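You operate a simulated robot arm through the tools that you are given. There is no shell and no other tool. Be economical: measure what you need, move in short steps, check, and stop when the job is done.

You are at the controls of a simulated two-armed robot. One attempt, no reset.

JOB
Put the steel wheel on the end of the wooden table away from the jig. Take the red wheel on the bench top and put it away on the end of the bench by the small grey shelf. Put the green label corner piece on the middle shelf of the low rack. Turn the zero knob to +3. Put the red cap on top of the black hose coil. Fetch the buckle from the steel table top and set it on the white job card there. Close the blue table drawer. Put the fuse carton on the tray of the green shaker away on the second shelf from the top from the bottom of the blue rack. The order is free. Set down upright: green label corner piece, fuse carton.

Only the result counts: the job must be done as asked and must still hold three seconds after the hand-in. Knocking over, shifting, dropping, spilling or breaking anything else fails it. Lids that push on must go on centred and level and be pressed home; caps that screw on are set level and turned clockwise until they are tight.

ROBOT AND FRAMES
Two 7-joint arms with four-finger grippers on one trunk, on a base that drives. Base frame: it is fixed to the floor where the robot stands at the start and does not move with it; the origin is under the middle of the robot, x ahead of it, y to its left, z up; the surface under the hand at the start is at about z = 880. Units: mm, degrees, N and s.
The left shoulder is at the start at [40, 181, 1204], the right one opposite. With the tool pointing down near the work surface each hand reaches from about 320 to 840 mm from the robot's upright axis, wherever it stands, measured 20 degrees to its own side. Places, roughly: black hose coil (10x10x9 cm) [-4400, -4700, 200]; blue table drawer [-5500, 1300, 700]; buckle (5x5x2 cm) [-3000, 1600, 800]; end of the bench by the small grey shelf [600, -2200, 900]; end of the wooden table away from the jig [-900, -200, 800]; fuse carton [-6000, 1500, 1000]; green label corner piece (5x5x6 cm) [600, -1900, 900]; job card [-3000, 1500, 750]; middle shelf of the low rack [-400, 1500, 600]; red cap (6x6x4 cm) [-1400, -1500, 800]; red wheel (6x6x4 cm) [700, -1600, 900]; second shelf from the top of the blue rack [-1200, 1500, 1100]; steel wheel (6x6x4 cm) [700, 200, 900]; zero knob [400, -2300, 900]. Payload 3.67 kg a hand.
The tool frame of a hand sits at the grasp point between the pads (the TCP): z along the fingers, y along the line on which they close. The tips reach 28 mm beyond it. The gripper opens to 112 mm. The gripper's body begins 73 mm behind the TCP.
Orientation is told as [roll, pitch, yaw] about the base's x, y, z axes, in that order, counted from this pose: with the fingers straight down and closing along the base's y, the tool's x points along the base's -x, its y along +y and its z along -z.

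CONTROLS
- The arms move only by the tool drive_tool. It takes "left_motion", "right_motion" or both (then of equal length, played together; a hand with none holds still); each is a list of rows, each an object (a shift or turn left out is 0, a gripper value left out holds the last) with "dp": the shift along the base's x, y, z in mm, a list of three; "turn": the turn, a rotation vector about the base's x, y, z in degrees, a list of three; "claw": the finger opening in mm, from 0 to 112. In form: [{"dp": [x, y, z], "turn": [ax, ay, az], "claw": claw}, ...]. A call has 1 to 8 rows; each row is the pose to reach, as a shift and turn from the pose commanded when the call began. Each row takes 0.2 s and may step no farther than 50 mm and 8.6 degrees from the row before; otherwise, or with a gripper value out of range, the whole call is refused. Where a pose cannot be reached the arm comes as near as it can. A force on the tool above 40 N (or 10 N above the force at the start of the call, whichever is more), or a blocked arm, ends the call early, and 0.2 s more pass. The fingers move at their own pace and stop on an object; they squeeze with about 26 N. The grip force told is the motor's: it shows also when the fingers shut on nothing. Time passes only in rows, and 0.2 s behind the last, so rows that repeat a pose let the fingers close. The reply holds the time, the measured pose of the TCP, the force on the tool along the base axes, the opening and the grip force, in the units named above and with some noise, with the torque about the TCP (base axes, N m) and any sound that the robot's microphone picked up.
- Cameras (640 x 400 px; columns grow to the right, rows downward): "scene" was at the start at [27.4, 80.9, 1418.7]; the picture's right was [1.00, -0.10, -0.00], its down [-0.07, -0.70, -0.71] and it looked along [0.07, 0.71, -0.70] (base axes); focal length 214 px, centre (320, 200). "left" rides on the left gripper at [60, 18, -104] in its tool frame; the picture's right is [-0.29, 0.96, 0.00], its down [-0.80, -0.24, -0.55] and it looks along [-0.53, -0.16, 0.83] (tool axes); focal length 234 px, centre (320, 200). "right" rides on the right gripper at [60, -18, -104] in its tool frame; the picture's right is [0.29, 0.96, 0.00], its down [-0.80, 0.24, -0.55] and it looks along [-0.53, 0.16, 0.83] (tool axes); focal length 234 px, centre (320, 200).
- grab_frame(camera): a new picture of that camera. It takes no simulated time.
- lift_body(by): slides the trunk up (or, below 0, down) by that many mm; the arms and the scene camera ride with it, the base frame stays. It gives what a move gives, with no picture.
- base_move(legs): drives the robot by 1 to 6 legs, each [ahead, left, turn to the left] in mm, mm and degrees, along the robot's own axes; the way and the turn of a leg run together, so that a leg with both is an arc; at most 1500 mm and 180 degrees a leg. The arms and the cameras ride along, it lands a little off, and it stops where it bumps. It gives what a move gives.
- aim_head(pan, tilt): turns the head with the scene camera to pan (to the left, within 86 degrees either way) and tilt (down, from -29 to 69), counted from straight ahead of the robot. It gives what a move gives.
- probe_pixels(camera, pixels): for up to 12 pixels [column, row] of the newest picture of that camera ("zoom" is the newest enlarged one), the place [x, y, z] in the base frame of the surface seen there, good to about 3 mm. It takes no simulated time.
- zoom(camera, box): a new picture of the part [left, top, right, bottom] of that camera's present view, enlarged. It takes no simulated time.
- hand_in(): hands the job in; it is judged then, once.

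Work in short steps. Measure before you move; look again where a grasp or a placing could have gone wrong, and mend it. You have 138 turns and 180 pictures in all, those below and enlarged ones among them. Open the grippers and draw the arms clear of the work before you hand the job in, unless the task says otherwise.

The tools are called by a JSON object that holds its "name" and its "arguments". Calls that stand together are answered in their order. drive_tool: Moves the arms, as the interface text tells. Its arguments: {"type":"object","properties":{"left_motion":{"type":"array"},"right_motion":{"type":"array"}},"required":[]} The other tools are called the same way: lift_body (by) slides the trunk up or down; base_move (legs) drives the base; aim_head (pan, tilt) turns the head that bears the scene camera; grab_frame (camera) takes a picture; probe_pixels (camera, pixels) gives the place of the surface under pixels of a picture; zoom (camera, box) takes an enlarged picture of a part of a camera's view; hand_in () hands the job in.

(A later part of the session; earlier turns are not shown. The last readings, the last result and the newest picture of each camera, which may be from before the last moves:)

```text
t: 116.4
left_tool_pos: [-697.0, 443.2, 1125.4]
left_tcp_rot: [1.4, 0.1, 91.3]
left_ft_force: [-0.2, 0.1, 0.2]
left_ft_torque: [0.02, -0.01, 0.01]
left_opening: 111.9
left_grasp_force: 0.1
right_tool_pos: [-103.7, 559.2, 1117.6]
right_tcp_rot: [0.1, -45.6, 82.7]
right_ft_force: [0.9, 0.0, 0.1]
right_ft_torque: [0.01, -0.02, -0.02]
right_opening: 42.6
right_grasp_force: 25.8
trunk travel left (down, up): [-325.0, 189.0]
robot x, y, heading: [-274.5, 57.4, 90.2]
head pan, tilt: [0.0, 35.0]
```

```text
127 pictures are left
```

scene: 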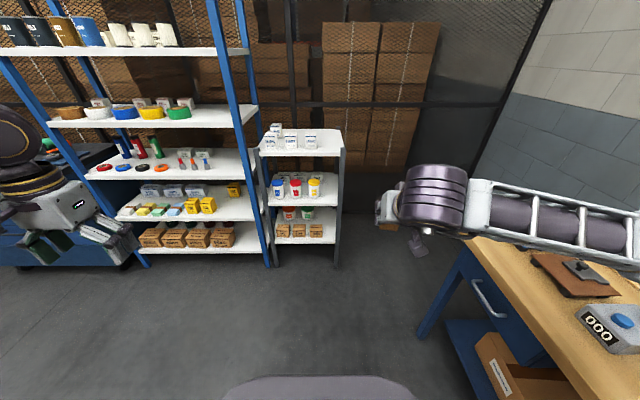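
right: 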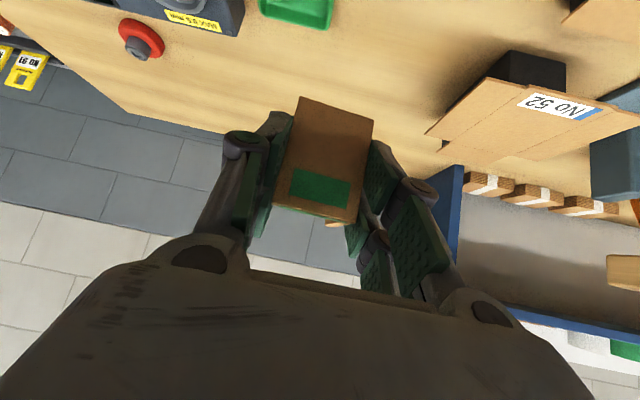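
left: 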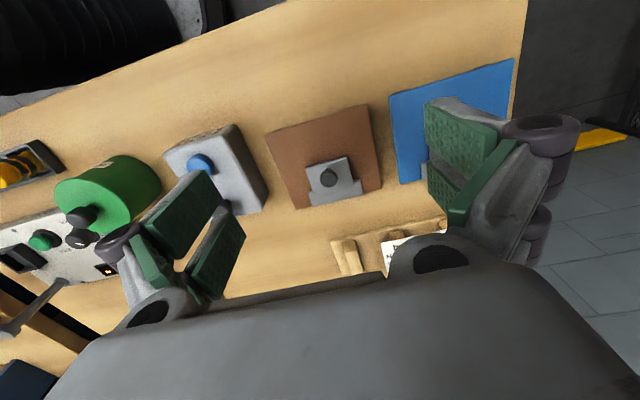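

The low rack is at (300,190) and the blue rack at its left. I drive 450 ahead, 100 left and zoom on the rack.

{"name": "base_move", "arguments": {"legs": [[450, 0, 0]]}}

{"name": "grab_frame", "arguments": {"camera": "scene"}}

{"name": "zoom", "arguments": {"camera": "scene", "box": [230, 120, 390, 320]}}

```text
t: 119.2
left_tool_pos: [-699.0, 894.7, 1124.1]
left_tcp_rot: [1.5, 0.3, 91.5]
left_ft_force: [0.6, -0.7, -0.6]
left_ft_torque: [0.0, 0.02, 0.02]
left_opening: 112.0
left_grasp_force: 0.1
right_tool_pos: [-106.3, 1014.4, 1117.0]
right_tcp_rot: [0.1, -45.7, 82.9]
right_ft_force: [0.1, -0.2, 1.2]
right_ft_torque: [0.02, 0.01, 0.02]
right_opening: 42.7
right_grasp_force: 25.8
trunk travel left (down, up): [-325.0, 189.0]
robot x, y, heading: [-275.8, 514.8, 90.1]
head pan, tilt: [0.0, 35.0]
```

```text
126 pictures are left
```

scene: 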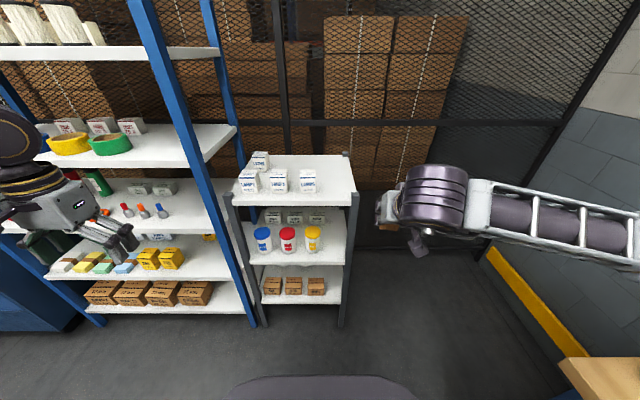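

```text
2.00 times, centred on (310, 220) of scene
```

zoom: 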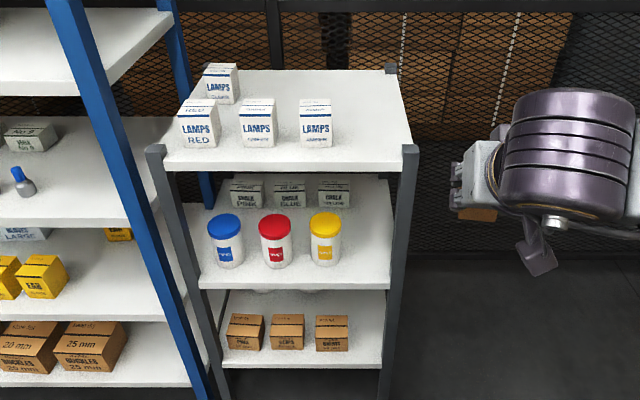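

Middle shelf: cans with blue, red, yellow lids; free space at its right and front. I probe the geometry.

{"name": "probe_pixels", "arguments": {"camera": "zoom", "pixels": [[360, 280], [365, 250], [280, 285], [325, 262], [345, 225], [325, 225], [400, 160], [200, 170], [290, 160], [410, 250], [385, 225], [365, 215]]}}

```text
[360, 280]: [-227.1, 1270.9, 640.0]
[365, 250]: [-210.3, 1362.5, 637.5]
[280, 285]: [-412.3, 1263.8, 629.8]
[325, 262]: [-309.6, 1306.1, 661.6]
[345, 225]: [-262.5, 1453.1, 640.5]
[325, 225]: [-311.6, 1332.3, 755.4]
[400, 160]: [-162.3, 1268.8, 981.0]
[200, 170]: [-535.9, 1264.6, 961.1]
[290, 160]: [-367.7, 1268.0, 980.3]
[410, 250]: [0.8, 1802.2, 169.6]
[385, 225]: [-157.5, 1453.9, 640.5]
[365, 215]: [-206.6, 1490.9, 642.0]
```

Middle shelf top z≈640, front edge y≈1265, underside above ≈950; free span x −280…−165. I move the base 80 left, 120 ahead and lower the trunk 250.

{"name": "base_move", "arguments": {"legs": [[120, 80, 0]]}}

{"name": "lift_body", "arguments": {"by": -250}}

{"name": "grab_frame", "arguments": {"camera": "right"}}

{"name": "grab_frame", "arguments": {"camera": "scene"}}

```text
t: 120.5
left_tool_pos: [-778.3, 1016.7, 1124.8]
left_tcp_rot: [1.4, 0.2, 91.4]
left_ft_force: [-0.9, -0.1, 0.2]
left_ft_torque: [-0.02, 0.0, 0.02]
left_opening: 111.6
left_grasp_force: 0.1
right_tool_pos: [-185.1, 1133.7, 1116.9]
right_tcp_rot: [0.1, -45.6, 82.8]
right_ft_force: [0.1, -0.3, -0.6]
right_ft_torque: [0.0, -0.01, 0.03]
right_opening: 42.6
right_grasp_force: 26.1
trunk travel left (down, up): [-325.0, 189.0]
robot x, y, heading: [-353.5, 633.1, 90.3]
head pan, tilt: [0.0, 35.0]
```

```text
t: 123.1
left_tool_pos: [-779.2, 1014.9, 874.1]
left_tcp_rot: [1.4, 0.3, 91.4]
left_ft_force: [-0.6, 0.2, -0.1]
left_ft_torque: [0.0, 0.0, -0.01]
left_opening: 111.9
left_grasp_force: 0.1
right_tool_pos: [-186.5, 1133.7, 867.2]
right_tcp_rot: [0.1, -45.6, 82.8]
right_ft_force: [0.9, 0.2, -0.1]
right_ft_torque: [-0.01, -0.01, -0.02]
right_opening: 42.9
right_grasp_force: 25.8
trunk travel left (down, up): [-75.0, 439.0]
robot x, y, heading: [-354.8, 635.1, 90.5]
head pan, tilt: [0.0, 35.0]
```

```text
124 pictures are left
```

right: 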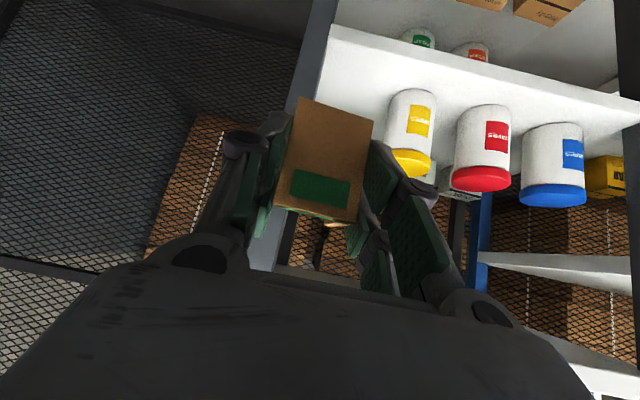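

```text
123 pictures are left
```

scene: 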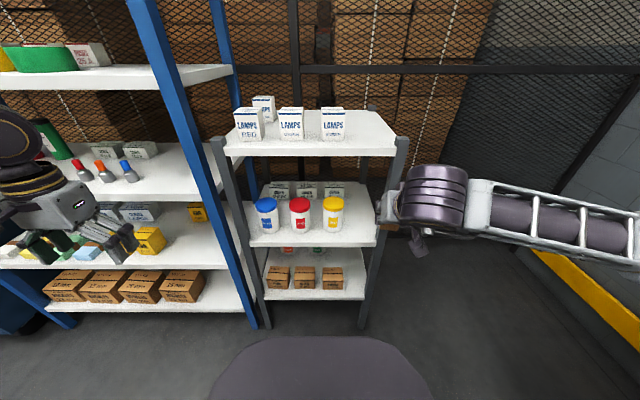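

I probe the yellow can, the right post and shelf edge again from this lower view.

{"name": "zoom", "arguments": {"camera": "scene", "box": [300, 120, 420, 260]}}

{"name": "probe_pixels", "arguments": {"camera": "zoom", "pixels": [[205, 260], [205, 300], [225, 325], [300, 310], [330, 260], [240, 240], [345, 345], [295, 205], [375, 150], [250, 345], [260, 100], [320, 345]]}}

```text
2.86 times, centred on (360, 190) of scene
```

zoom: 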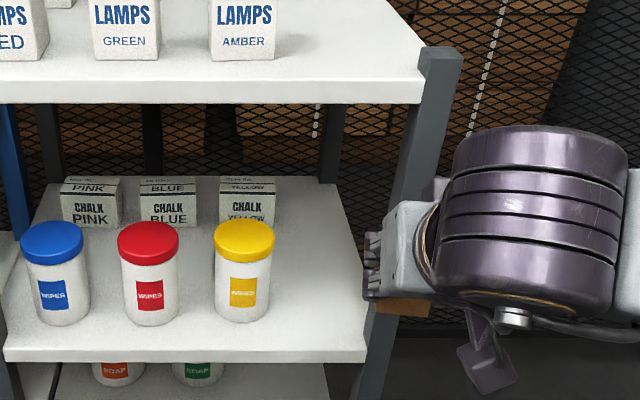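

```text
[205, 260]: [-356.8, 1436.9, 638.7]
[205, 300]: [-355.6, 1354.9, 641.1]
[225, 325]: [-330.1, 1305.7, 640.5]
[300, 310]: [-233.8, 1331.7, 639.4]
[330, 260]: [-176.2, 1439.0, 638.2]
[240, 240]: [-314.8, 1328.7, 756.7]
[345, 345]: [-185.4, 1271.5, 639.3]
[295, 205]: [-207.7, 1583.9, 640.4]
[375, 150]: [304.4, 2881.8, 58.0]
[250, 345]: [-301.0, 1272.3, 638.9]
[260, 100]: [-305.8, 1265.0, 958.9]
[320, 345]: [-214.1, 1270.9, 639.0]
```

Target: piece centred at x≈−220, front wall ~30 mm inside the edge. I lower in front of the shelf, then slide in at ~18 mm clearance.

{"name": "drive_tool", "arguments": {"right_motion": [{"dp": [-10, 5, -40], "turn": [0, 0, 2]}, {"dp": [-20, 10, -80], "turn": [0, 0, 4]}, {"dp": [-30, 20, -120], "turn": [0, 0, 6]}, {"dp": [-33, 35, -158], "turn": [0, 0, 7.2]}, {"dp": [-33, 80, -160], "turn": [0, 0, 7.2]}, {"dp": [-33, 125, -160], "turn": [0, 0, 7.2]}, {"dp": [-33, 165, -160], "turn": [0, 0, 7.2]}]}}

{"name": "grab_frame", "arguments": {"camera": "right"}}

{"name": "zoom", "arguments": {"camera": "scene", "box": [300, 120, 420, 260]}}

```text
t: 124.7
left_tool_pos: [-779.0, 1016.9, 873.7]
left_tcp_rot: [1.4, 0.3, 91.5]
left_ft_force: [-0.3, 0.4, 0.4]
left_ft_torque: [0.01, 0.02, 0.02]
left_opening: 112.2
left_grasp_force: 0.1
right_tool_pos: [-219.5, 1299.4, 706.6]
right_tcp_rot: [0.0, -45.6, 90.2]
right_ft_force: [0.3, -0.1, -0.9]
right_ft_torque: [0.01, 0.01, -0.01]
right_opening: 42.9
right_grasp_force: 26.4
trunk travel left (down, up): [-75.0, 439.0]
robot x, y, heading: [-352.8, 634.0, 89.9]
head pan, tilt: [0.0, 35.0]
```

```text
121 pictures are left
```

right: 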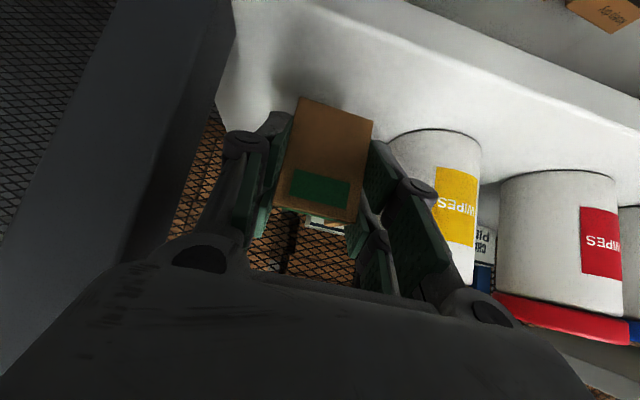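

```text
2.86 times, centred on (360, 190) of scene
```

zoom: 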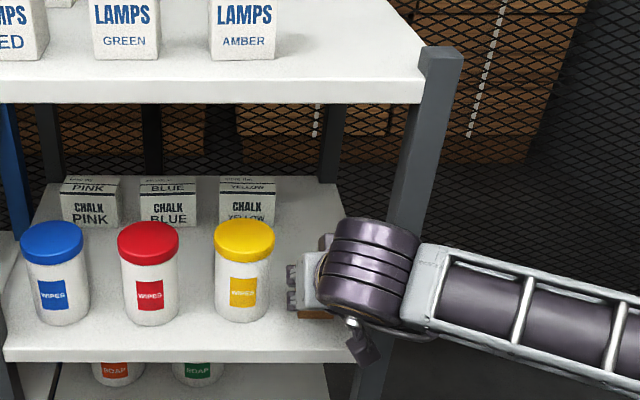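

Aligned and clear of the yellow can. I lower 19 mm, open to 60 and withdraw back and up.

{"name": "drive_tool", "arguments": {"right_motion": [{"dp": [0, 0, -12]}, {"dp": [0, 0, -19]}, {"dp": [0, 0, -19], "claw": 60}, {"dp": [0, 0, -19], "claw": 60}, {"dp": [0, -30, 8]}, {"dp": [0, -65, 40]}, {"dp": [0, -100, 70]}, {"dp": [0, -140, 95]}]}}

{"name": "zoom", "arguments": {"camera": "scene", "box": [300, 120, 420, 260]}}

{"name": "grab_frame", "arguments": {"camera": "right"}}

```text
t: 126.5
left_tool_pos: [-779.6, 1015.5, 875.5]
left_tcp_rot: [1.4, 0.1, 91.5]
left_ft_force: [-0.2, 0.2, -0.7]
left_ft_torque: [0.0, -0.01, -0.05]
left_opening: 112.0
left_grasp_force: 0.1
right_tool_pos: [-218.2, 1158.8, 803.5]
right_tcp_rot: [0.1, -45.6, 90.0]
right_ft_force: [0.7, -0.1, 0.2]
right_ft_torque: [0.04, -0.04, -0.01]
right_opening: 60.2
right_grasp_force: 0.0
trunk travel left (down, up): [-75.0, 439.0]
robot x, y, heading: [-353.6, 635.0, 90.2]
head pan, tilt: [0.0, 35.0]
```

```text
2.86 times, centred on (360, 190) of scene
```

zoom: 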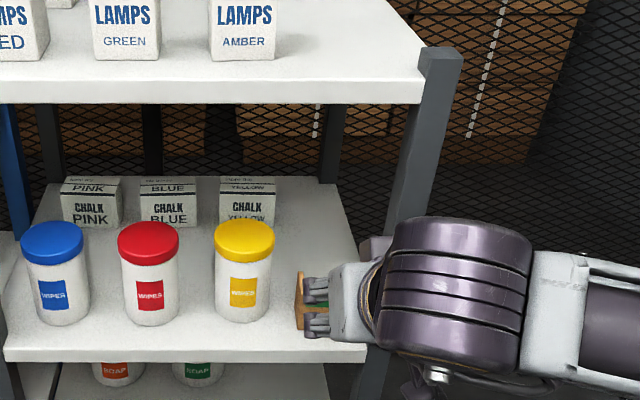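

```text
118 pictures are left
```

right: 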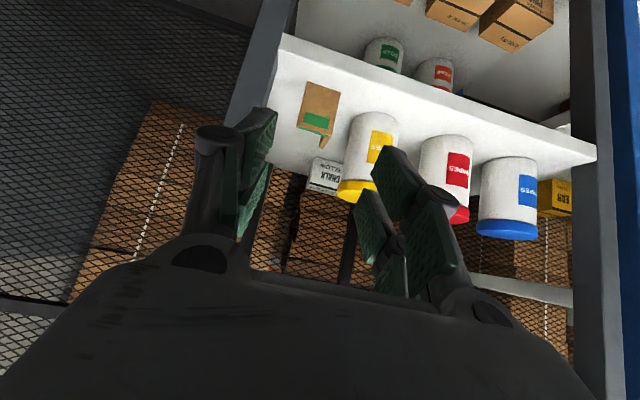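

The corner piece stands upright on the middle shelf. I raise the trunk, draw the hand back to level, and look at the blue rack.

{"name": "lift_body", "arguments": {"by": 250}}

{"name": "drive_tool", "arguments": {"right_motion": [{"dp": [0, -15, 10], "turn": [8, 0, 0]}, {"dp": [0, -30, 20], "turn": [16, 0, 0]}, {"dp": [0, -50, 30], "turn": [24, 0, 0]}, {"dp": [0, -70, 40], "turn": [32, 0, 0]}, {"dp": [5, -90, 50], "turn": [40, 0, 0]}, {"dp": [10, -110, 60], "turn": [45.5, 0, 0]}]}}

{"name": "base_move", "arguments": {"legs": [[-300, 0, 0], [0, 500, 0]]}}

{"name": "aim_head", "arguments": {"pan": 20, "tilt": 20}}

{"name": "grab_frame", "arguments": {"camera": "scene"}}

```text
t: 129.1
left_tool_pos: [-778.6, 1015.4, 1125.6]
left_tcp_rot: [1.4, 0.2, 91.4]
left_ft_force: [-0.1, -0.4, -0.5]
left_ft_torque: [0.04, -0.03, 0.03]
left_opening: 112.0
left_grasp_force: 0.0
right_tool_pos: [-218.7, 1159.6, 1052.5]
right_tcp_rot: [0.1, -45.6, 90.1]
right_ft_force: [0.1, -0.8, -0.5]
right_ft_torque: [0.01, -0.01, 0.01]
right_opening: 60.3
right_grasp_force: 0.0
trunk travel left (down, up): [-325.0, 189.0]
robot x, y, heading: [-351.8, 638.3, 90.4]
head pan, tilt: [0.0, 35.0]
```

```text
t: 130.7
left_tool_pos: [-780.1, 1014.6, 1124.6]
left_tcp_rot: [1.4, 0.1, 91.5]
left_ft_force: [-0.1, -0.5, -0.5]
left_ft_torque: [0.02, -0.01, -0.01]
left_opening: 112.1
left_grasp_force: 0.1
right_tool_pos: [-259.3, 1093.0, 1036.3]
right_tcp_rot: [7.5, -86.9, 82.3]
right_ft_force: [0.0, 0.0, 0.3]
right_ft_torque: [0.0, 0.01, -0.05]
right_opening: 60.1
right_grasp_force: 0.1
right hand out of reach, approached as far as the arm can: row 2, 3, 4, 5, 6
trunk travel left (down, up): [-325.0, 189.0]
robot x, y, heading: [-352.4, 635.3, 90.2]
head pan, tilt: [0.0, 35.0]
stopped in row 6 (right hand): the arm was blocked; the commanded pose is now the measured one
```

```text
t: 134.8
left_tool_pos: [-1134.6, 680.2, 1123.8]
left_tcp_rot: [1.4, 0.2, 99.4]
left_ft_force: [-0.8, 0.2, 0.8]
left_ft_torque: [0.02, -0.04, 0.01]
left_opening: 111.9
left_grasp_force: 0.0
right_tool_pos: [-628.7, 831.0, 1037.1]
right_tcp_rot: [6.7, -86.9, 91.0]
right_ft_force: [-0.1, -0.3, 0.7]
right_ft_torque: [0.0, -0.04, -0.05]
right_opening: 59.9
right_grasp_force: 0.1
trunk travel left (down, up): [-325.0, 189.0]
robot x, y, heading: [-661.1, 361.4, 97.9]
head pan, tilt: [0.0, 35.0]
stopped in leg 2: the robot was blocked; the commanded pose is now the measured one
```

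```text
t: 135.6
left_tool_pos: [-1132.7, 681.7, 1125.9]
left_tcp_rot: [1.5, 0.2, 99.4]
left_ft_force: [0.2, -0.6, 0.3]
left_ft_torque: [0.0, 0.05, -0.02]
left_opening: 112.1
left_grasp_force: 0.1
right_tool_pos: [-627.5, 833.1, 1036.5]
right_tcp_rot: [9.2, -86.9, 88.4]
right_ft_force: [0.4, 0.4, -0.5]
right_ft_torque: [0.02, -0.02, 0.03]
right_opening: 60.0
right_grasp_force: 0.1
trunk travel left (down, up): [-325.0, 189.0]
robot x, y, heading: [-661.5, 362.7, 98.2]
head pan, tilt: [20.0, 20.0]
```

```text
117 pictures are left
```

scene: 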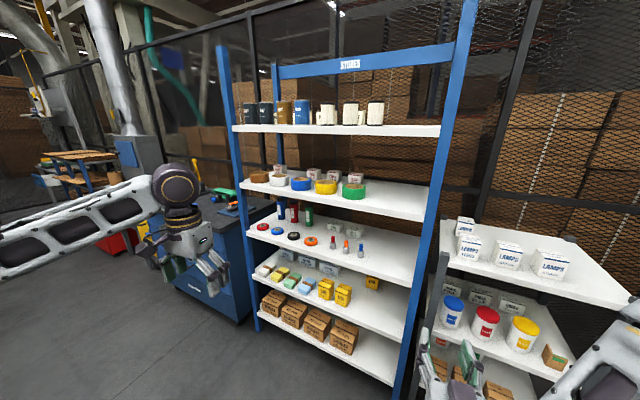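

I turned the hand the wrong way (now horizontal), and the base touched the table end on the left. I probe the blue rack shelves, then straighten both.

{"name": "probe_pixels", "arguments": {"camera": "scene", "pixels": [[400, 205], [420, 212], [385, 190], [330, 203], [400, 133], [380, 255], [355, 193], [410, 195], [365, 186], [250, 187], [425, 135], [400, 185]]}}

{"name": "drive_tool", "arguments": {"right_motion": [{"dp": [0, -5, 5], "turn": [-8, 0, 0]}, {"dp": [0, -10, 10], "turn": [-16, 0, 0]}, {"dp": [10, -15, 20], "turn": [-24, 0, 0]}, {"dp": [20, -20, 30], "turn": [-32, 0, 0]}, {"dp": [30, -25, 40], "turn": [-40, 0, 0]}, {"dp": [40, -30, 50], "turn": [-48, 0, 0]}, {"dp": [50, -30, 60], "turn": [-56, 0, 0]}, {"dp": [60, -30, 70], "turn": [-64, 0, 0]}]}}

```text
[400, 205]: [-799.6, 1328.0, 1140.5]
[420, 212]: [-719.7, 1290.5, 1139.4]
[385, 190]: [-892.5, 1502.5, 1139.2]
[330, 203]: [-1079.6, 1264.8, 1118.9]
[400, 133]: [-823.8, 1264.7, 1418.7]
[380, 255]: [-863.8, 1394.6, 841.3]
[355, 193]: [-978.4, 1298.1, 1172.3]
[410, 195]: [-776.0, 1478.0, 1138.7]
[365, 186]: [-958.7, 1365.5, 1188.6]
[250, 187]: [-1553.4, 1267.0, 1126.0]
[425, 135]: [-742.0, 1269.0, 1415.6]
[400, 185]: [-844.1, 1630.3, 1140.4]
```

```text
t: 137.4
left_tool_pos: [-1132.0, 681.0, 1124.5]
left_tcp_rot: [1.4, 0.3, 99.3]
left_ft_force: [0.2, 0.8, 0.6]
left_ft_torque: [-0.05, 0.0, 0.0]
left_opening: 112.2
left_grasp_force: 0.0
right_tool_pos: [-567.4, 800.4, 1107.0]
right_tcp_rot: [7.6, -22.7, 89.8]
right_ft_force: [0.5, 0.5, 0.5]
right_ft_torque: [-0.05, 0.01, 0.0]
right_opening: 60.0
right_grasp_force: 0.0
right hand out of reach, approached as far as the arm can: row 1, 2, 3, 4, 5, 6
trunk travel left (down, up): [-325.0, 189.0]
robot x, y, heading: [-653.5, 363.3, 98.0]
head pan, tilt: [20.0, 20.0]
```

Second shelf: z≈1140, front edge y≈1265, free for x −930…−720. Now I finish levelling the hand, drive 250 away from the table, turn to −x and look along the aisle.

{"name": "drive_tool", "arguments": {"right_motion": [{"dp": [0, 0, 10], "turn": [-7, 0, 0]}, {"dp": [0, 0, 20], "turn": [-14, 3, 0]}, {"dp": [0, 0, 30], "turn": [-22, 7, 0]}]}}

{"name": "base_move", "arguments": {"legs": [[250, 0, 0], [0, 0, 82]]}}

{"name": "aim_head", "arguments": {"pan": 0, "tilt": 25}}

{"name": "grab_frame", "arguments": {"camera": "scene"}}

```text
refused: row 3 steps farther than a row can; nothing moved
```

```text
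t: 143.1
left_tool_pos: [-1072.7, 186.1, 1125.1]
left_tcp_rot: [1.5, 0.2, -178.4]
left_ft_force: [0.6, 1.2, 0.4]
left_ft_torque: [0.01, 0.01, -0.04]
left_opening: 112.0
left_grasp_force: 0.0
right_tool_pos: [-1114.1, 761.6, 1106.7]
right_tcp_rot: [7.7, -22.9, 172.2]
right_ft_force: [0.3, -0.3, 0.9]
right_ft_torque: [0.01, 0.01, 0.02]
right_opening: 60.2
right_grasp_force: 0.0
trunk travel left (down, up): [-325.0, 189.0]
robot x, y, heading: [-696.6, 612.2, -179.7]
head pan, tilt: [20.0, 20.0]
```

```text
t: 144.0
left_tool_pos: [-1071.9, 186.0, 1125.9]
left_tcp_rot: [1.4, 0.2, -178.4]
left_ft_force: [-0.4, -0.3, -0.1]
left_ft_torque: [0.0, 0.01, -0.03]
left_opening: 112.0
left_grasp_force: 0.0
right_tool_pos: [-1115.4, 761.2, 1107.7]
right_tcp_rot: [7.8, -23.0, 172.2]
right_ft_force: [0.0, 0.0, -0.4]
right_ft_torque: [0.03, 0.01, 0.02]
right_opening: 59.4
right_grasp_force: 0.1
trunk travel left (down, up): [-325.0, 189.0]
robot x, y, heading: [-693.0, 611.3, -179.6]
head pan, tilt: [0.0, 25.0]
```

```text
116 pictures are left
```

scene: 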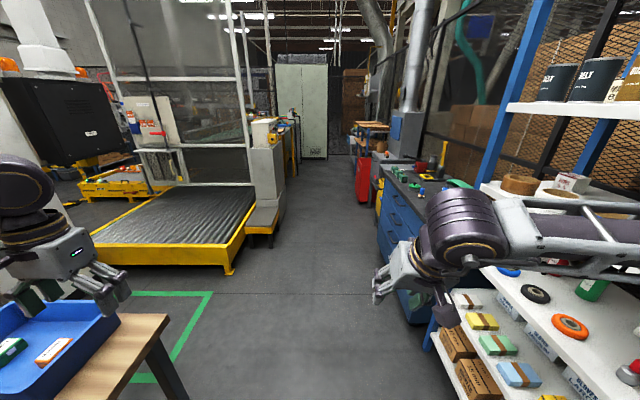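

The aisle is open ahead. I level the right hand and probe obstacles along the aisle.

{"name": "drive_tool", "arguments": {"right_motion": [{"dp": [0, 0, 0], "turn": [1.9, -5.8, 2]}, {"dp": [0, 0, 5], "turn": [3.9, -11.5, 4]}, {"dp": [0, 0, 10], "turn": [5.8, -17.3, 6]}, {"dp": [0, 0, 15], "turn": [7.8, -23, 8]}]}}

{"name": "probe_pixels", "arguments": {"camera": "scene", "pixels": [[235, 268], [275, 245], [405, 315], [382, 250], [362, 185], [355, 130], [372, 128], [290, 175], [268, 140], [370, 160], [320, 165], [210, 240]]}}

{"name": "zoom", "arguments": {"camera": "scene", "box": [240, 60, 440, 190]}}

```text
t: 145.0
left_tool_pos: [-1073.3, 185.1, 1124.3]
left_tcp_rot: [1.4, 0.1, -178.3]
left_ft_force: [-0.3, -0.3, -0.5]
left_ft_torque: [0.01, -0.04, -0.01]
left_opening: 111.8
left_grasp_force: 0.2
right_tool_pos: [-1115.8, 761.8, 1122.7]
right_tcp_rot: [-1.4, 0.0, -177.9]
right_ft_force: [-0.2, -0.8, -0.5]
right_ft_torque: [0.03, 0.0, 0.0]
right_opening: 60.1
right_grasp_force: 0.1
trunk travel left (down, up): [-325.0, 189.0]
robot x, y, heading: [-694.0, 607.3, -179.7]
head pan, tilt: [0.0, 25.0]
```

```text
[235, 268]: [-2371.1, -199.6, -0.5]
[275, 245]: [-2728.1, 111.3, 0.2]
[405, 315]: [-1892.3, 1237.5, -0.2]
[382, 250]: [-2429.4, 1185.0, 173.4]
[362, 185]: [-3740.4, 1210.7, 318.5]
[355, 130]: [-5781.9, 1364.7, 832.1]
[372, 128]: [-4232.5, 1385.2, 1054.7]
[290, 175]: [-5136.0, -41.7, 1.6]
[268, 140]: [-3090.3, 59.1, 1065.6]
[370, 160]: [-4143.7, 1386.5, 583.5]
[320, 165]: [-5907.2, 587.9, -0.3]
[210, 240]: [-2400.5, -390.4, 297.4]
```

```text
3.08 times, centred on (340, 125) of scene
```

zoom: 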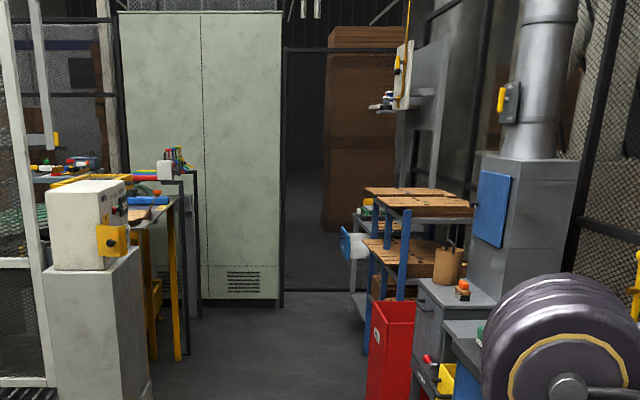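

The aisle is about y 110…1185. I shift 70 mm right and drive 1400 ahead, then look right at the steel table.

{"name": "base_move", "arguments": {"legs": [[0, -70, 0], [1450, 0, 0]]}}

{"name": "aim_head", "arguments": {"pan": -35, "tilt": 25}}

{"name": "grab_frame", "arguments": {"camera": "scene"}}

```text
t: 153.1
left_tool_pos: [-2539.3, 240.0, 1125.3]
left_tcp_rot: [1.4, 0.1, -178.0]
left_ft_force: [-0.8, -0.4, 0.6]
left_ft_torque: [0.01, -0.04, 0.0]
left_opening: 111.9
left_grasp_force: 0.1
right_tool_pos: [-2584.9, 814.6, 1122.6]
right_tcp_rot: [-1.3, -0.4, -177.5]
right_ft_force: [0.1, -0.3, -0.9]
right_ft_torque: [0.0, 0.01, -0.01]
right_opening: 60.3
right_grasp_force: 0.2
trunk travel left (down, up): [-325.0, 189.0]
robot x, y, heading: [-2165.8, 668.2, -179.3]
head pan, tilt: [0.0, 25.0]
```

```text
t: 154.1
left_tool_pos: [-2539.1, 240.5, 1124.5]
left_tcp_rot: [1.4, 0.2, -177.9]
left_ft_force: [-0.4, 0.5, 0.4]
left_ft_torque: [0.0, 0.01, -0.02]
left_opening: 112.2
left_grasp_force: 0.1
right_tool_pos: [-2585.0, 815.5, 1122.9]
right_tcp_rot: [-1.3, -0.3, -177.5]
right_ft_force: [-0.7, -0.9, -0.7]
right_ft_torque: [-0.01, -0.02, 0.0]
right_opening: 59.9
right_grasp_force: 0.0
trunk travel left (down, up): [-325.0, 189.0]
robot x, y, heading: [-2164.8, 671.4, -179.4]
head pan, tilt: [-35.0, 25.0]
```

```text
114 pictures are left
```

scene: 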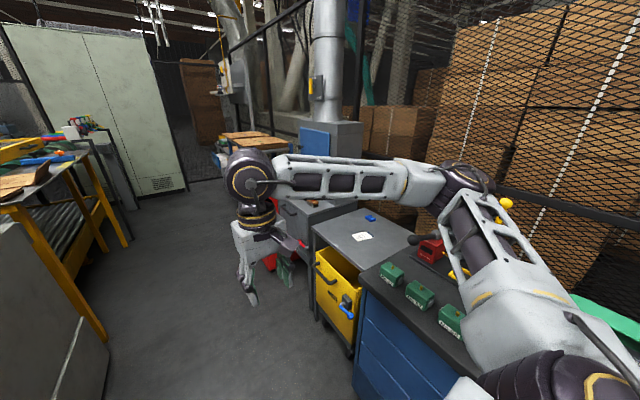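

The steel table is at (365,230) with the white card (361,237) and a blue buckle (370,218). I probe.

{"name": "zoom", "arguments": {"camera": "scene", "box": [290, 190, 430, 290]}}

{"name": "probe_pixels", "arguments": {"camera": "zoom", "pixels": [[370, 128], [350, 125], [325, 215], [290, 220], [370, 215], [330, 195], [340, 235], [110, 200], [260, 345], [550, 220], [400, 90], [170, 160]]}}

```text
4.00 times, centred on (360, 240) of scene
```

zoom: 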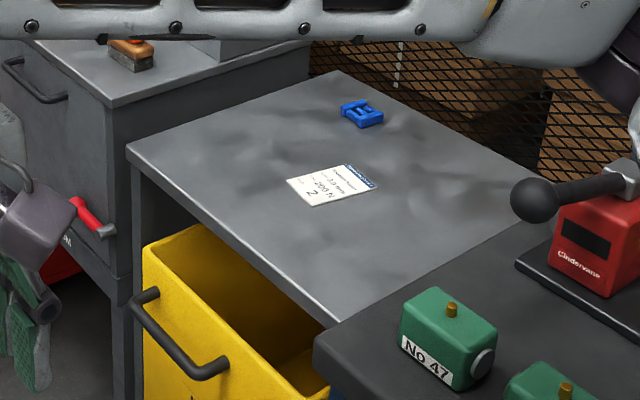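

```text
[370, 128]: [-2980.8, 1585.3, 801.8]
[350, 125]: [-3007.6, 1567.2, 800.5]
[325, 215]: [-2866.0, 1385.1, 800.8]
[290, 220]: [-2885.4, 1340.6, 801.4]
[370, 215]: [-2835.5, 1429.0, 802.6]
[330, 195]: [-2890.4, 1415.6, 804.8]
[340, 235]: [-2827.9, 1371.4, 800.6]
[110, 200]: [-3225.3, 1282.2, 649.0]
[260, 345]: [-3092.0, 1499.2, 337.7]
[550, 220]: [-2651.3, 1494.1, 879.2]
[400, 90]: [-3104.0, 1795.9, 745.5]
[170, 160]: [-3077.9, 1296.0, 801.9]
```

Table top z≈801; card near (−2870,1390), buckle near (−2995,1580). I drive 885 ahead and turn right to face it.

{"name": "base_move", "arguments": {"legs": [[885, 0, 0], [0, 0, -90.5]]}}

{"name": "aim_head", "arguments": {"pan": 0, "tilt": 40}}

{"name": "grab_frame", "arguments": {"camera": "scene"}}

```text
t: 158.4
left_tool_pos: [-3355.2, 231.9, 1139.4]
left_tcp_rot: [2.6, -1.2, -176.4]
left_ft_force: [-1.1, -0.3, 0.5]
left_ft_torque: [0.04, 0.01, 0.03]
left_opening: 112.0
left_grasp_force: 0.0
right_tool_pos: [-3411.6, 811.2, 1123.6]
right_tcp_rot: [-0.8, -0.6, -176.8]
right_ft_force: [-0.1, -0.5, -0.2]
right_ft_torque: [0.05, -0.01, 0.01]
right_opening: 59.9
right_grasp_force: 0.0
trunk travel left (down, up): [-325.0, 189.0]
robot x, y, heading: [-2991.2, 658.3, -178.2]
head pan, tilt: [-35.0, 25.0]
stopped in leg 1: the robot was blocked; the commanded pose is now the measured one
```

```text
t: 159.4
left_tool_pos: [-3353.0, 233.5, 1139.0]
left_tcp_rot: [2.6, -1.0, -176.6]
left_ft_force: [0.8, 0.2, 0.3]
left_ft_torque: [-0.03, 0.01, -0.01]
left_opening: 111.8
left_grasp_force: 0.0
right_tool_pos: [-3408.1, 812.7, 1123.7]
right_tcp_rot: [-0.6, -0.8, -176.8]
right_ft_force: [0.0, -0.2, -0.9]
right_ft_torque: [0.02, 0.03, 0.01]
right_opening: 60.1
right_grasp_force: 0.0
trunk travel left (down, up): [-325.0, 189.0]
robot x, y, heading: [-2992.8, 658.4, -178.6]
head pan, tilt: [0.0, 40.0]
```

```text
112 pictures are left
```

scene: 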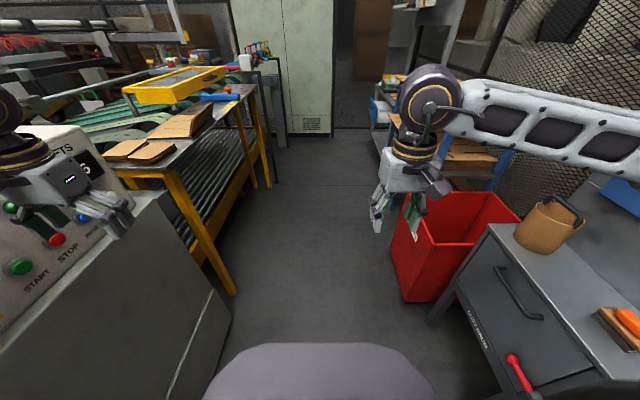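

The left arm touched the control pillar at left. I back up 80, shift right 120, then turn right.

{"name": "base_move", "arguments": {"legs": [[-80, 0, 0], [0, -120, 0], [0, 0, -91.5]]}}

{"name": "grab_frame", "arguments": {"camera": "scene"}}

```text
t: 165.6
left_tool_pos: [-3352.3, 1153.9, 1129.3]
left_tcp_rot: [1.9, -0.4, 92.9]
left_ft_force: [-0.4, 0.7, -0.6]
left_ft_torque: [0.01, -0.04, -0.01]
left_opening: 112.0
left_grasp_force: 0.0
right_tool_pos: [-2772.1, 1203.8, 1122.5]
right_tcp_rot: [-1.3, -0.3, 92.9]
right_ft_force: [-0.2, 0.0, -0.4]
right_ft_torque: [0.02, 0.01, -0.01]
right_opening: 59.9
right_grasp_force: 0.0
trunk travel left (down, up): [-325.0, 189.0]
robot x, y, heading: [-2915.1, 784.0, 91.0]
head pan, tilt: [0.0, 40.0]
```

```text
111 pictures are left
```

scene: 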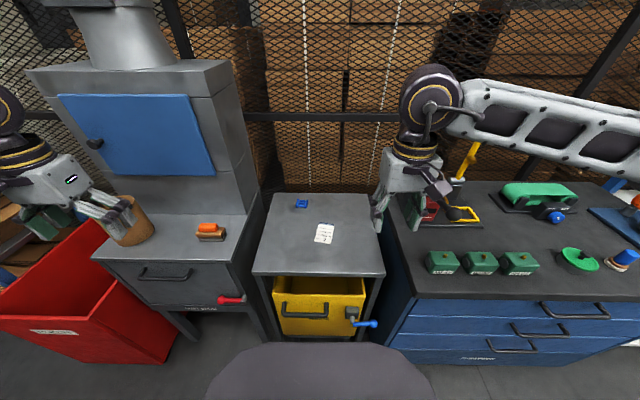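

Now facing the steel table: buckle at (301,203), card at (324,233). I zoom and probe.

{"name": "zoom", "arguments": {"camera": "scene", "box": [280, 190, 350, 250]}}

{"name": "probe_pixels", "arguments": {"camera": "zoom", "pixels": [[190, 85], [195, 95], [190, 110], [150, 110], [250, 110], [160, 90], [240, 85], [330, 240], [440, 245], [320, 320], [420, 325], [380, 280]]}}

```text
6.67 times, centred on (315, 220) of scene
```

zoom: 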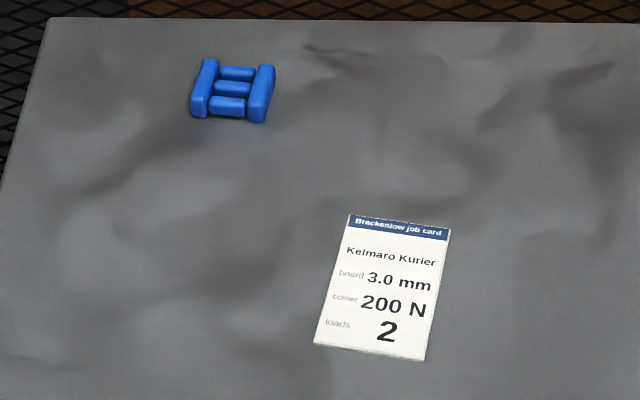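

```text
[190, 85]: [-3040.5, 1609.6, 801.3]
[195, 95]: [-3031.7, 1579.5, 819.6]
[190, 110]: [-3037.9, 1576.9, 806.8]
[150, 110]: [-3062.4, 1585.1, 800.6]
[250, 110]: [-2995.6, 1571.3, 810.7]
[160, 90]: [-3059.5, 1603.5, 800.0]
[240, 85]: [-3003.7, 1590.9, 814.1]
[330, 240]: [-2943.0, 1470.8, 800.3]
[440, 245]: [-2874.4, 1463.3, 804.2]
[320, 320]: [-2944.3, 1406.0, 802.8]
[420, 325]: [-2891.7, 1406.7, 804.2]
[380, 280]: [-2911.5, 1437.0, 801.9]
```

Buckle centre ≈(−3012,1592), top z 820; card centre ≈(−2910,1436). The right hand is the safer one (hood on the left). I check the red bin and drawer clearances before moving ahead-left.

{"name": "probe_pixels", "arguments": {"camera": "scene", "pixels": [[168, 362], [180, 335], [230, 300], [240, 297], [305, 312], [365, 325], [372, 323], [255, 272], [385, 276], [258, 190], [230, 120], [160, 285]]}}

```text
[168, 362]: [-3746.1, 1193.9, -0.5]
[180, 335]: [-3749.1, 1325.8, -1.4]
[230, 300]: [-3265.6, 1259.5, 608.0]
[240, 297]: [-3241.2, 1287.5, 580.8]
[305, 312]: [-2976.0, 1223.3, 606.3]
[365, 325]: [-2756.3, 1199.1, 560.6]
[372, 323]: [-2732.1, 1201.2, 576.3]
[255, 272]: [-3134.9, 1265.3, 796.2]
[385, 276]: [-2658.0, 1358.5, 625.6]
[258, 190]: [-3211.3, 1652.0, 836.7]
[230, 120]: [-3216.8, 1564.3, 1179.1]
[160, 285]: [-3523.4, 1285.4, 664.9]
```

All fronts are at y≥1199, the hood is at x<−3210. I move ahead 90, left 90.

{"name": "base_move", "arguments": {"legs": [[90, 90, -1]]}}

{"name": "drive_tool", "arguments": {"right_motion": [{"dp": [-20, 40, -10], "turn": [0, 0, -1], "claw": 90}, {"dp": [-40, 80, -30], "turn": [0, 0, -2]}, {"dp": [-60, 120, -55], "turn": [0, 0, -2]}, {"dp": [-80, 158, -80], "turn": [0, 0, -2]}, {"dp": [-100, 196, -105], "turn": [0, 0, -2]}, {"dp": [-120, 232, -130], "turn": [0, 0, -2]}, {"dp": [-138, 265, -160], "turn": [0, 0, -2]}, {"dp": [-145, 290, -195], "turn": [0, 0, -2]}]}}

{"name": "grab_frame", "arguments": {"camera": "right"}}

```text
t: 166.9
left_tool_pos: [-3434.5, 1248.8, 1131.0]
left_tcp_rot: [1.8, -0.4, 91.8]
left_ft_force: [0.0, 0.5, -0.5]
left_ft_torque: [-0.01, 0.01, -0.03]
left_opening: 112.1
left_grasp_force: 0.1
right_tool_pos: [-2854.5, 1289.3, 1123.6]
right_tcp_rot: [-1.3, -0.3, 91.9]
right_ft_force: [0.4, 0.4, 0.5]
right_ft_torque: [-0.03, 0.0, 0.02]
right_opening: 60.1
right_grasp_force: 0.1
trunk travel left (down, up): [-325.0, 189.0]
robot x, y, heading: [-3009.0, 868.0, 90.3]
head pan, tilt: [0.0, 40.0]
```

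```text
refused: row 3 steps farther than a row can; nothing moved
```

```text
109 pictures are left
```

right: 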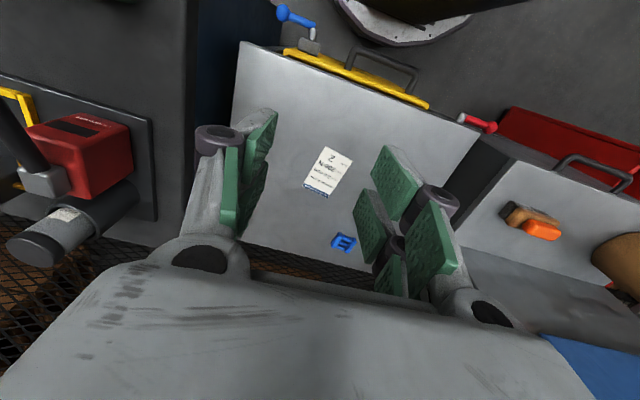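

I redo the approach in even steps of ~47 mm.

{"name": "drive_tool", "arguments": {"right_motion": [{"dp": [-19, 37, -20], "turn": [0.3, 0, -0.5], "claw": 90}, {"dp": [-38, 74, -40], "turn": [0.6, 0, -1]}, {"dp": [-57, 111, -60], "turn": [0.9, 0, -1.5]}, {"dp": [-76, 148, -80], "turn": [1.3, 0, -2]}, {"dp": [-95, 185, -100], "turn": [1.3, 0, -2]}, {"dp": [-114, 222, -120], "turn": [1.3, 0, -2]}, {"dp": [-133, 259, -140], "turn": [1.3, 0, -2]}, {"dp": [-152, 296, -160], "turn": [1.3, 0, -2]}]}}

{"name": "grab_frame", "arguments": {"camera": "right"}}

{"name": "zoom", "arguments": {"camera": "right", "box": [260, 70, 390, 200]}}

```text
t: 168.7
left_tool_pos: [-3438.2, 1250.8, 1128.9]
left_tcp_rot: [1.8, -0.4, 91.8]
left_ft_force: [0.2, 0.8, 0.6]
left_ft_torque: [-0.01, 0.0, -0.01]
left_opening: 111.9
left_grasp_force: 0.1
right_tool_pos: [-3009.2, 1588.9, 963.0]
right_tcp_rot: [-1.5, -1.5, 89.8]
right_ft_force: [-1.6, 0.8, -0.6]
right_ft_torque: [-0.05, 0.0, 0.03]
right_opening: 89.7
right_grasp_force: 0.0
trunk travel left (down, up): [-325.0, 189.0]
robot x, y, heading: [-3006.0, 871.4, 89.9]
head pan, tilt: [0.0, 40.0]
```

```text
108 pictures are left
```

right: 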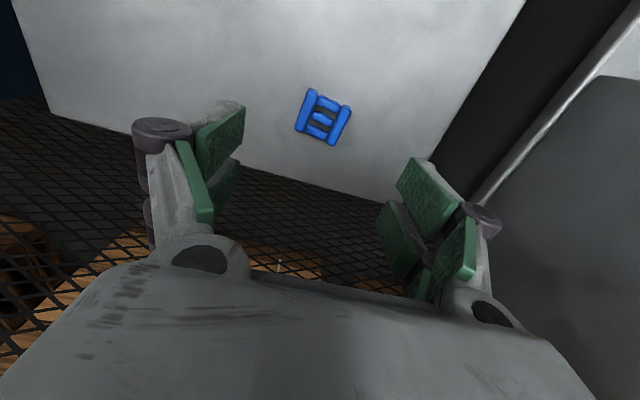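

```text
3.08 times, centred on (325, 135) of right
```

zoom: 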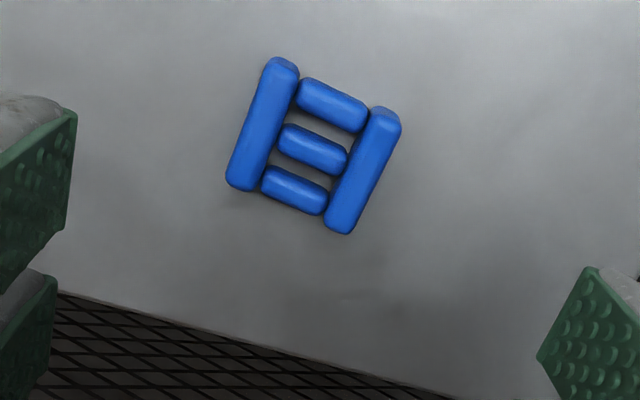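

I probe the buckle corners in this view.

{"name": "probe_pixels", "arguments": {"camera": "zoom", "pixels": [[262, 125], [362, 170], [282, 70], [240, 180], [385, 118], [342, 222], [312, 148], [313, 145], [275, 100], [350, 200]]}}

```text
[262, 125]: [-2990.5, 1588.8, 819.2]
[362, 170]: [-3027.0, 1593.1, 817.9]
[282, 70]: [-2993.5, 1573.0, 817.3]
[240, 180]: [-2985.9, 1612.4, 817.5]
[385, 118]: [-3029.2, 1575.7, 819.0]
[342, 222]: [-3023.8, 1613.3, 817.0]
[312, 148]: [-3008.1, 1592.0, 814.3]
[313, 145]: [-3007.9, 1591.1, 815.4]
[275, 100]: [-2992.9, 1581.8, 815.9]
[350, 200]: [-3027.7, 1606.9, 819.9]
```

Buckle centre (−3008,1593), rails turned about −9°. I yaw −9°, go down to z≈832 and close.

{"name": "drive_tool", "arguments": {"right_motion": [{"dp": [1, 2, -40], "turn": [0, 0, -4.5]}, {"dp": [1, 4, -80], "turn": [0, 0, -9]}, {"dp": [1, 4, -115], "turn": [0, 0, -9]}, {"dp": [1, 4, -130], "turn": [0, 0, -9]}, {"dp": [1, 4, -130], "turn": [0, 0, -9], "claw": 35}, {"dp": [1, 4, -130], "turn": [0, 0, -9], "claw": 35}, {"dp": [1, 4, -130], "turn": [0, 0, -9], "claw": 35}]}}

{"name": "grab_frame", "arguments": {"camera": "right"}}

```text
t: 170.3
left_tool_pos: [-3435.4, 1249.6, 1130.1]
left_tcp_rot: [1.8, -0.5, 91.8]
left_ft_force: [-0.3, 1.0, 0.3]
left_ft_torque: [0.01, 0.01, -0.03]
left_opening: 112.1
left_grasp_force: 0.1
right_tool_pos: [-3006.0, 1589.5, 833.0]
right_tcp_rot: [-1.4, -1.6, 80.8]
right_ft_force: [-0.3, -0.2, 0.2]
right_ft_torque: [-0.01, -0.02, 0.0]
right_opening: 48.9
right_grasp_force: 26.2
trunk travel left (down, up): [-325.0, 189.0]
robot x, y, heading: [-3006.8, 868.9, 89.9]
head pan, tilt: [0.0, 40.0]
```

```text
106 pictures are left
```

right: 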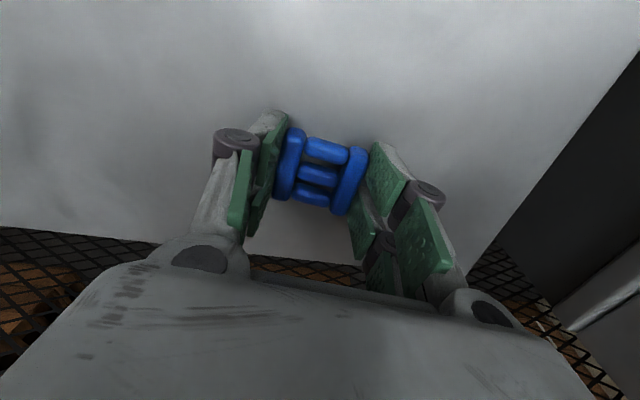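

Gripped at 49 mm. I lift 60, shift to above the card, then check with a picture before lowering.

{"name": "drive_tool", "arguments": {"right_motion": [{"dp": [0, 0, 40]}, {"dp": [12, -20, 75]}, {"dp": [35, -57, 80]}, {"dp": [58, -94, 80]}, {"dp": [81, -131, 80]}, {"dp": [97, -157, 75]}, {"dp": [97, -157, 60]}]}}

{"name": "grab_frame", "arguments": {"camera": "right"}}

{"name": "zoom", "arguments": {"camera": "scene", "box": [300, 190, 400, 290]}}

```text
t: 171.9
left_tool_pos: [-3435.2, 1250.0, 1129.8]
left_tcp_rot: [1.9, -0.4, 91.8]
left_ft_force: [0.7, 0.3, 0.8]
left_ft_torque: [-0.01, 0.0, 0.01]
left_opening: 111.8
left_grasp_force: 0.0
right_tool_pos: [-2909.7, 1434.2, 892.4]
right_tcp_rot: [-1.4, -1.5, 80.8]
right_ft_force: [-0.8, 0.6, 0.2]
right_ft_torque: [-0.02, 0.01, 0.01]
right_opening: 49.1
right_grasp_force: 25.4
trunk travel left (down, up): [-325.0, 189.0]
robot x, y, heading: [-3009.7, 869.2, 89.8]
head pan, tilt: [0.0, 40.0]
```

```text
105 pictures are left
```

right: 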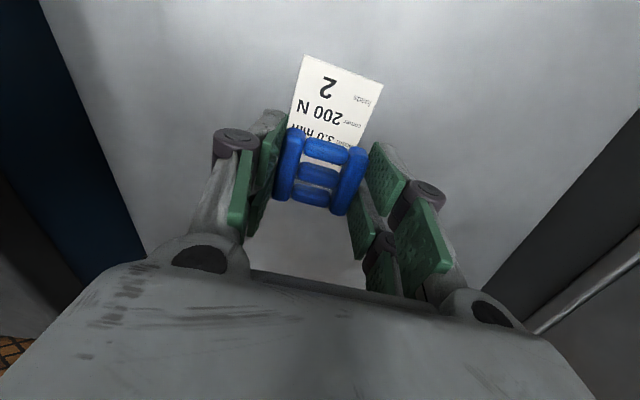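

```text
4.00 times, centred on (350, 240) of scene
```

zoom: 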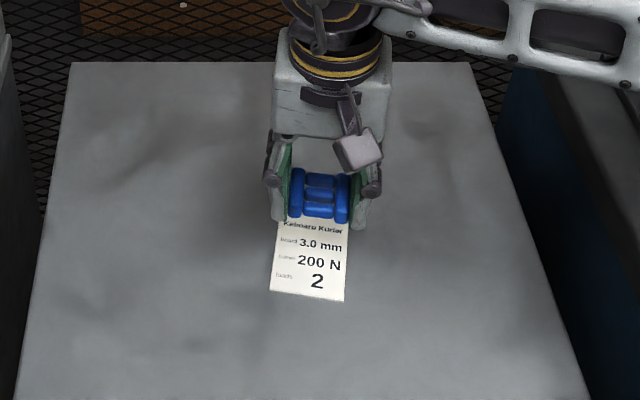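

I probe the card's near corners and edges to verify the centring.

{"name": "probe_pixels", "arguments": {"camera": "right", "pixels": [[307, 60], [379, 84], [300, 95], [370, 115], [340, 100], [366, 130], [292, 122]]}}

{"name": "probe_pixels", "arguments": {"camera": "zoom", "pixels": [[274, 288], [341, 299], [282, 225], [345, 230], [310, 260]]}}

```text
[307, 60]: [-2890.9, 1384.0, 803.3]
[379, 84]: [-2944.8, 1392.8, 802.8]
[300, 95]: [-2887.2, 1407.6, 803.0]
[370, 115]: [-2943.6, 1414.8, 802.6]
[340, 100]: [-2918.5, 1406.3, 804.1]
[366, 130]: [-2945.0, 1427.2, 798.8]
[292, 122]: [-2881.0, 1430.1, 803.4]
```

```text
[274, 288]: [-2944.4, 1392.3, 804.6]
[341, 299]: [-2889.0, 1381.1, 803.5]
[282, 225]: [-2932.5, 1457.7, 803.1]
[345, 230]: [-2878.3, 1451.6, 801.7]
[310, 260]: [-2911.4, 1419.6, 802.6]
```

The buckle sits right over the card centre (−2910,1434). I lower 57, open and rise.

{"name": "drive_tool", "arguments": {"right_motion": [{"dp": [0, 0, -35]}, {"dp": [0, 0, -54]}, {"dp": [0, 0, -57]}, {"dp": [0, 0, -57], "claw": 75}, {"dp": [0, 0, -57], "claw": 75}, {"dp": [0, 0, -15]}, {"dp": [0, 0, 30]}, {"dp": [0, 0, 75]}]}}

{"name": "grab_frame", "arguments": {"camera": "right"}}

```text
t: 173.7
left_tool_pos: [-3436.3, 1250.1, 1130.2]
left_tcp_rot: [1.8, -0.5, 91.8]
left_ft_force: [-0.1, -0.8, 0.5]
left_ft_torque: [0.02, 0.01, 0.0]
left_opening: 112.0
left_grasp_force: 0.0
right_tool_pos: [-2908.0, 1431.7, 969.5]
right_tcp_rot: [-1.3, -1.6, 80.8]
right_ft_force: [0.5, 0.2, 0.1]
right_ft_torque: [0.02, 0.03, 0.01]
right_opening: 75.0
right_grasp_force: 0.0
trunk travel left (down, up): [-325.0, 189.0]
robot x, y, heading: [-3006.9, 871.2, 89.8]
head pan, tilt: [0.0, 40.0]
```

```text
103 pictures are left
```

right: 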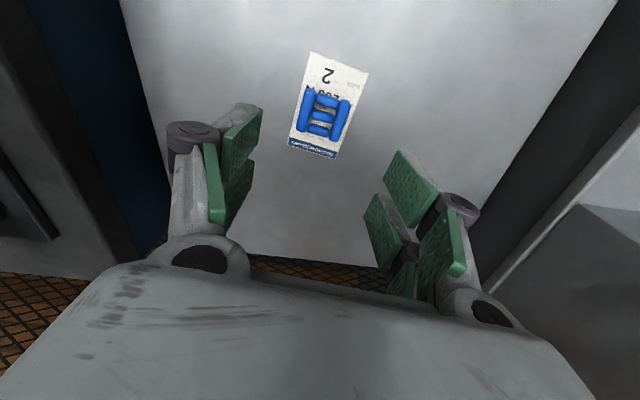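

Buckle is on the card. I retract the right hand, back off, and turn to −x.

{"name": "drive_tool", "arguments": {"right_motion": [{"dp": [10, -25, 30], "turn": [0, 0, 3]}, {"dp": [20, -55, 60], "turn": [0, 0, 6]}, {"dp": [35, -85, 90], "turn": [0, 0, 9]}, {"dp": [50, -115, 120], "turn": [0, 0, 9]}, {"dp": [60, -145, 150], "turn": [0, 0, 9]}]}}

{"name": "base_move", "arguments": {"legs": [[-140, 0, 0], [0, 0, 90.2]]}}

{"name": "aim_head", "arguments": {"pan": -15, "tilt": 25}}

{"name": "grab_frame", "arguments": {"camera": "scene"}}

```text
t: 174.9
left_tool_pos: [-3434.9, 1249.1, 1129.1]
left_tcp_rot: [1.8, -0.6, 91.8]
left_ft_force: [-0.2, 0.0, 0.8]
left_ft_torque: [0.02, 0.02, -0.03]
left_opening: 112.0
left_grasp_force: 0.1
right_tool_pos: [-2848.4, 1285.5, 1119.0]
right_tcp_rot: [-1.4, -1.6, 89.7]
right_ft_force: [-0.4, -0.1, 0.2]
right_ft_torque: [-0.01, 0.01, 0.01]
right_opening: 75.0
right_grasp_force: 0.1
trunk travel left (down, up): [-325.0, 189.0]
robot x, y, heading: [-3007.5, 868.0, 90.0]
head pan, tilt: [0.0, 40.0]
```

```text
t: 180.4
left_tool_pos: [-3382.5, 297.5, 1129.3]
left_tcp_rot: [1.8, -0.4, -177.7]
left_ft_force: [-0.5, -0.2, -0.6]
left_ft_torque: [0.0, -0.01, -0.01]
left_opening: 111.8
left_grasp_force: 0.0
right_tool_pos: [-3426.0, 884.2, 1118.6]
right_tcp_rot: [-1.3, -1.5, -179.7]
right_ft_force: [0.0, -0.8, -0.7]
right_ft_torque: [0.02, 0.01, 0.04]
right_opening: 75.1
right_grasp_force: 0.1
trunk travel left (down, up): [-325.0, 189.0]
robot x, y, heading: [-3007.8, 725.6, -179.6]
head pan, tilt: [0.0, 40.0]
```

```text
t: 181.2
left_tool_pos: [-3384.2, 298.7, 1129.6]
left_tcp_rot: [1.8, -0.5, -177.6]
left_ft_force: [-0.5, -0.7, 0.7]
left_ft_torque: [0.0, 0.0, -0.03]
left_opening: 111.8
left_grasp_force: 0.0
right_tool_pos: [-3426.6, 884.1, 1118.6]
right_tcp_rot: [-1.3, -1.5, -179.8]
right_ft_force: [1.2, 0.4, -0.1]
right_ft_torque: [0.02, -0.01, 0.0]
right_opening: 74.9
right_grasp_force: 0.1
trunk travel left (down, up): [-325.0, 189.0]
robot x, y, heading: [-3009.0, 731.7, -179.7]
head pan, tilt: [-15.0, 25.0]
```

```text
102 pictures are left
```

scene: 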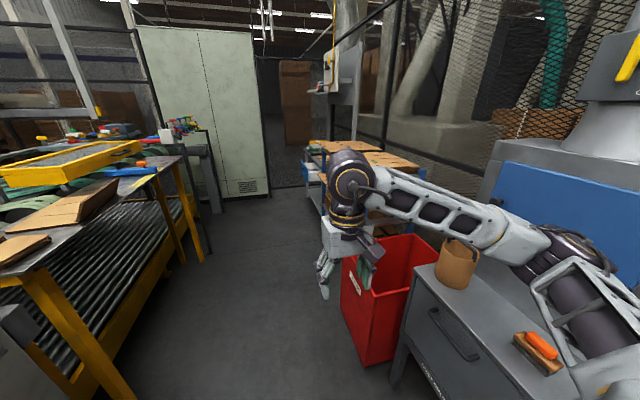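

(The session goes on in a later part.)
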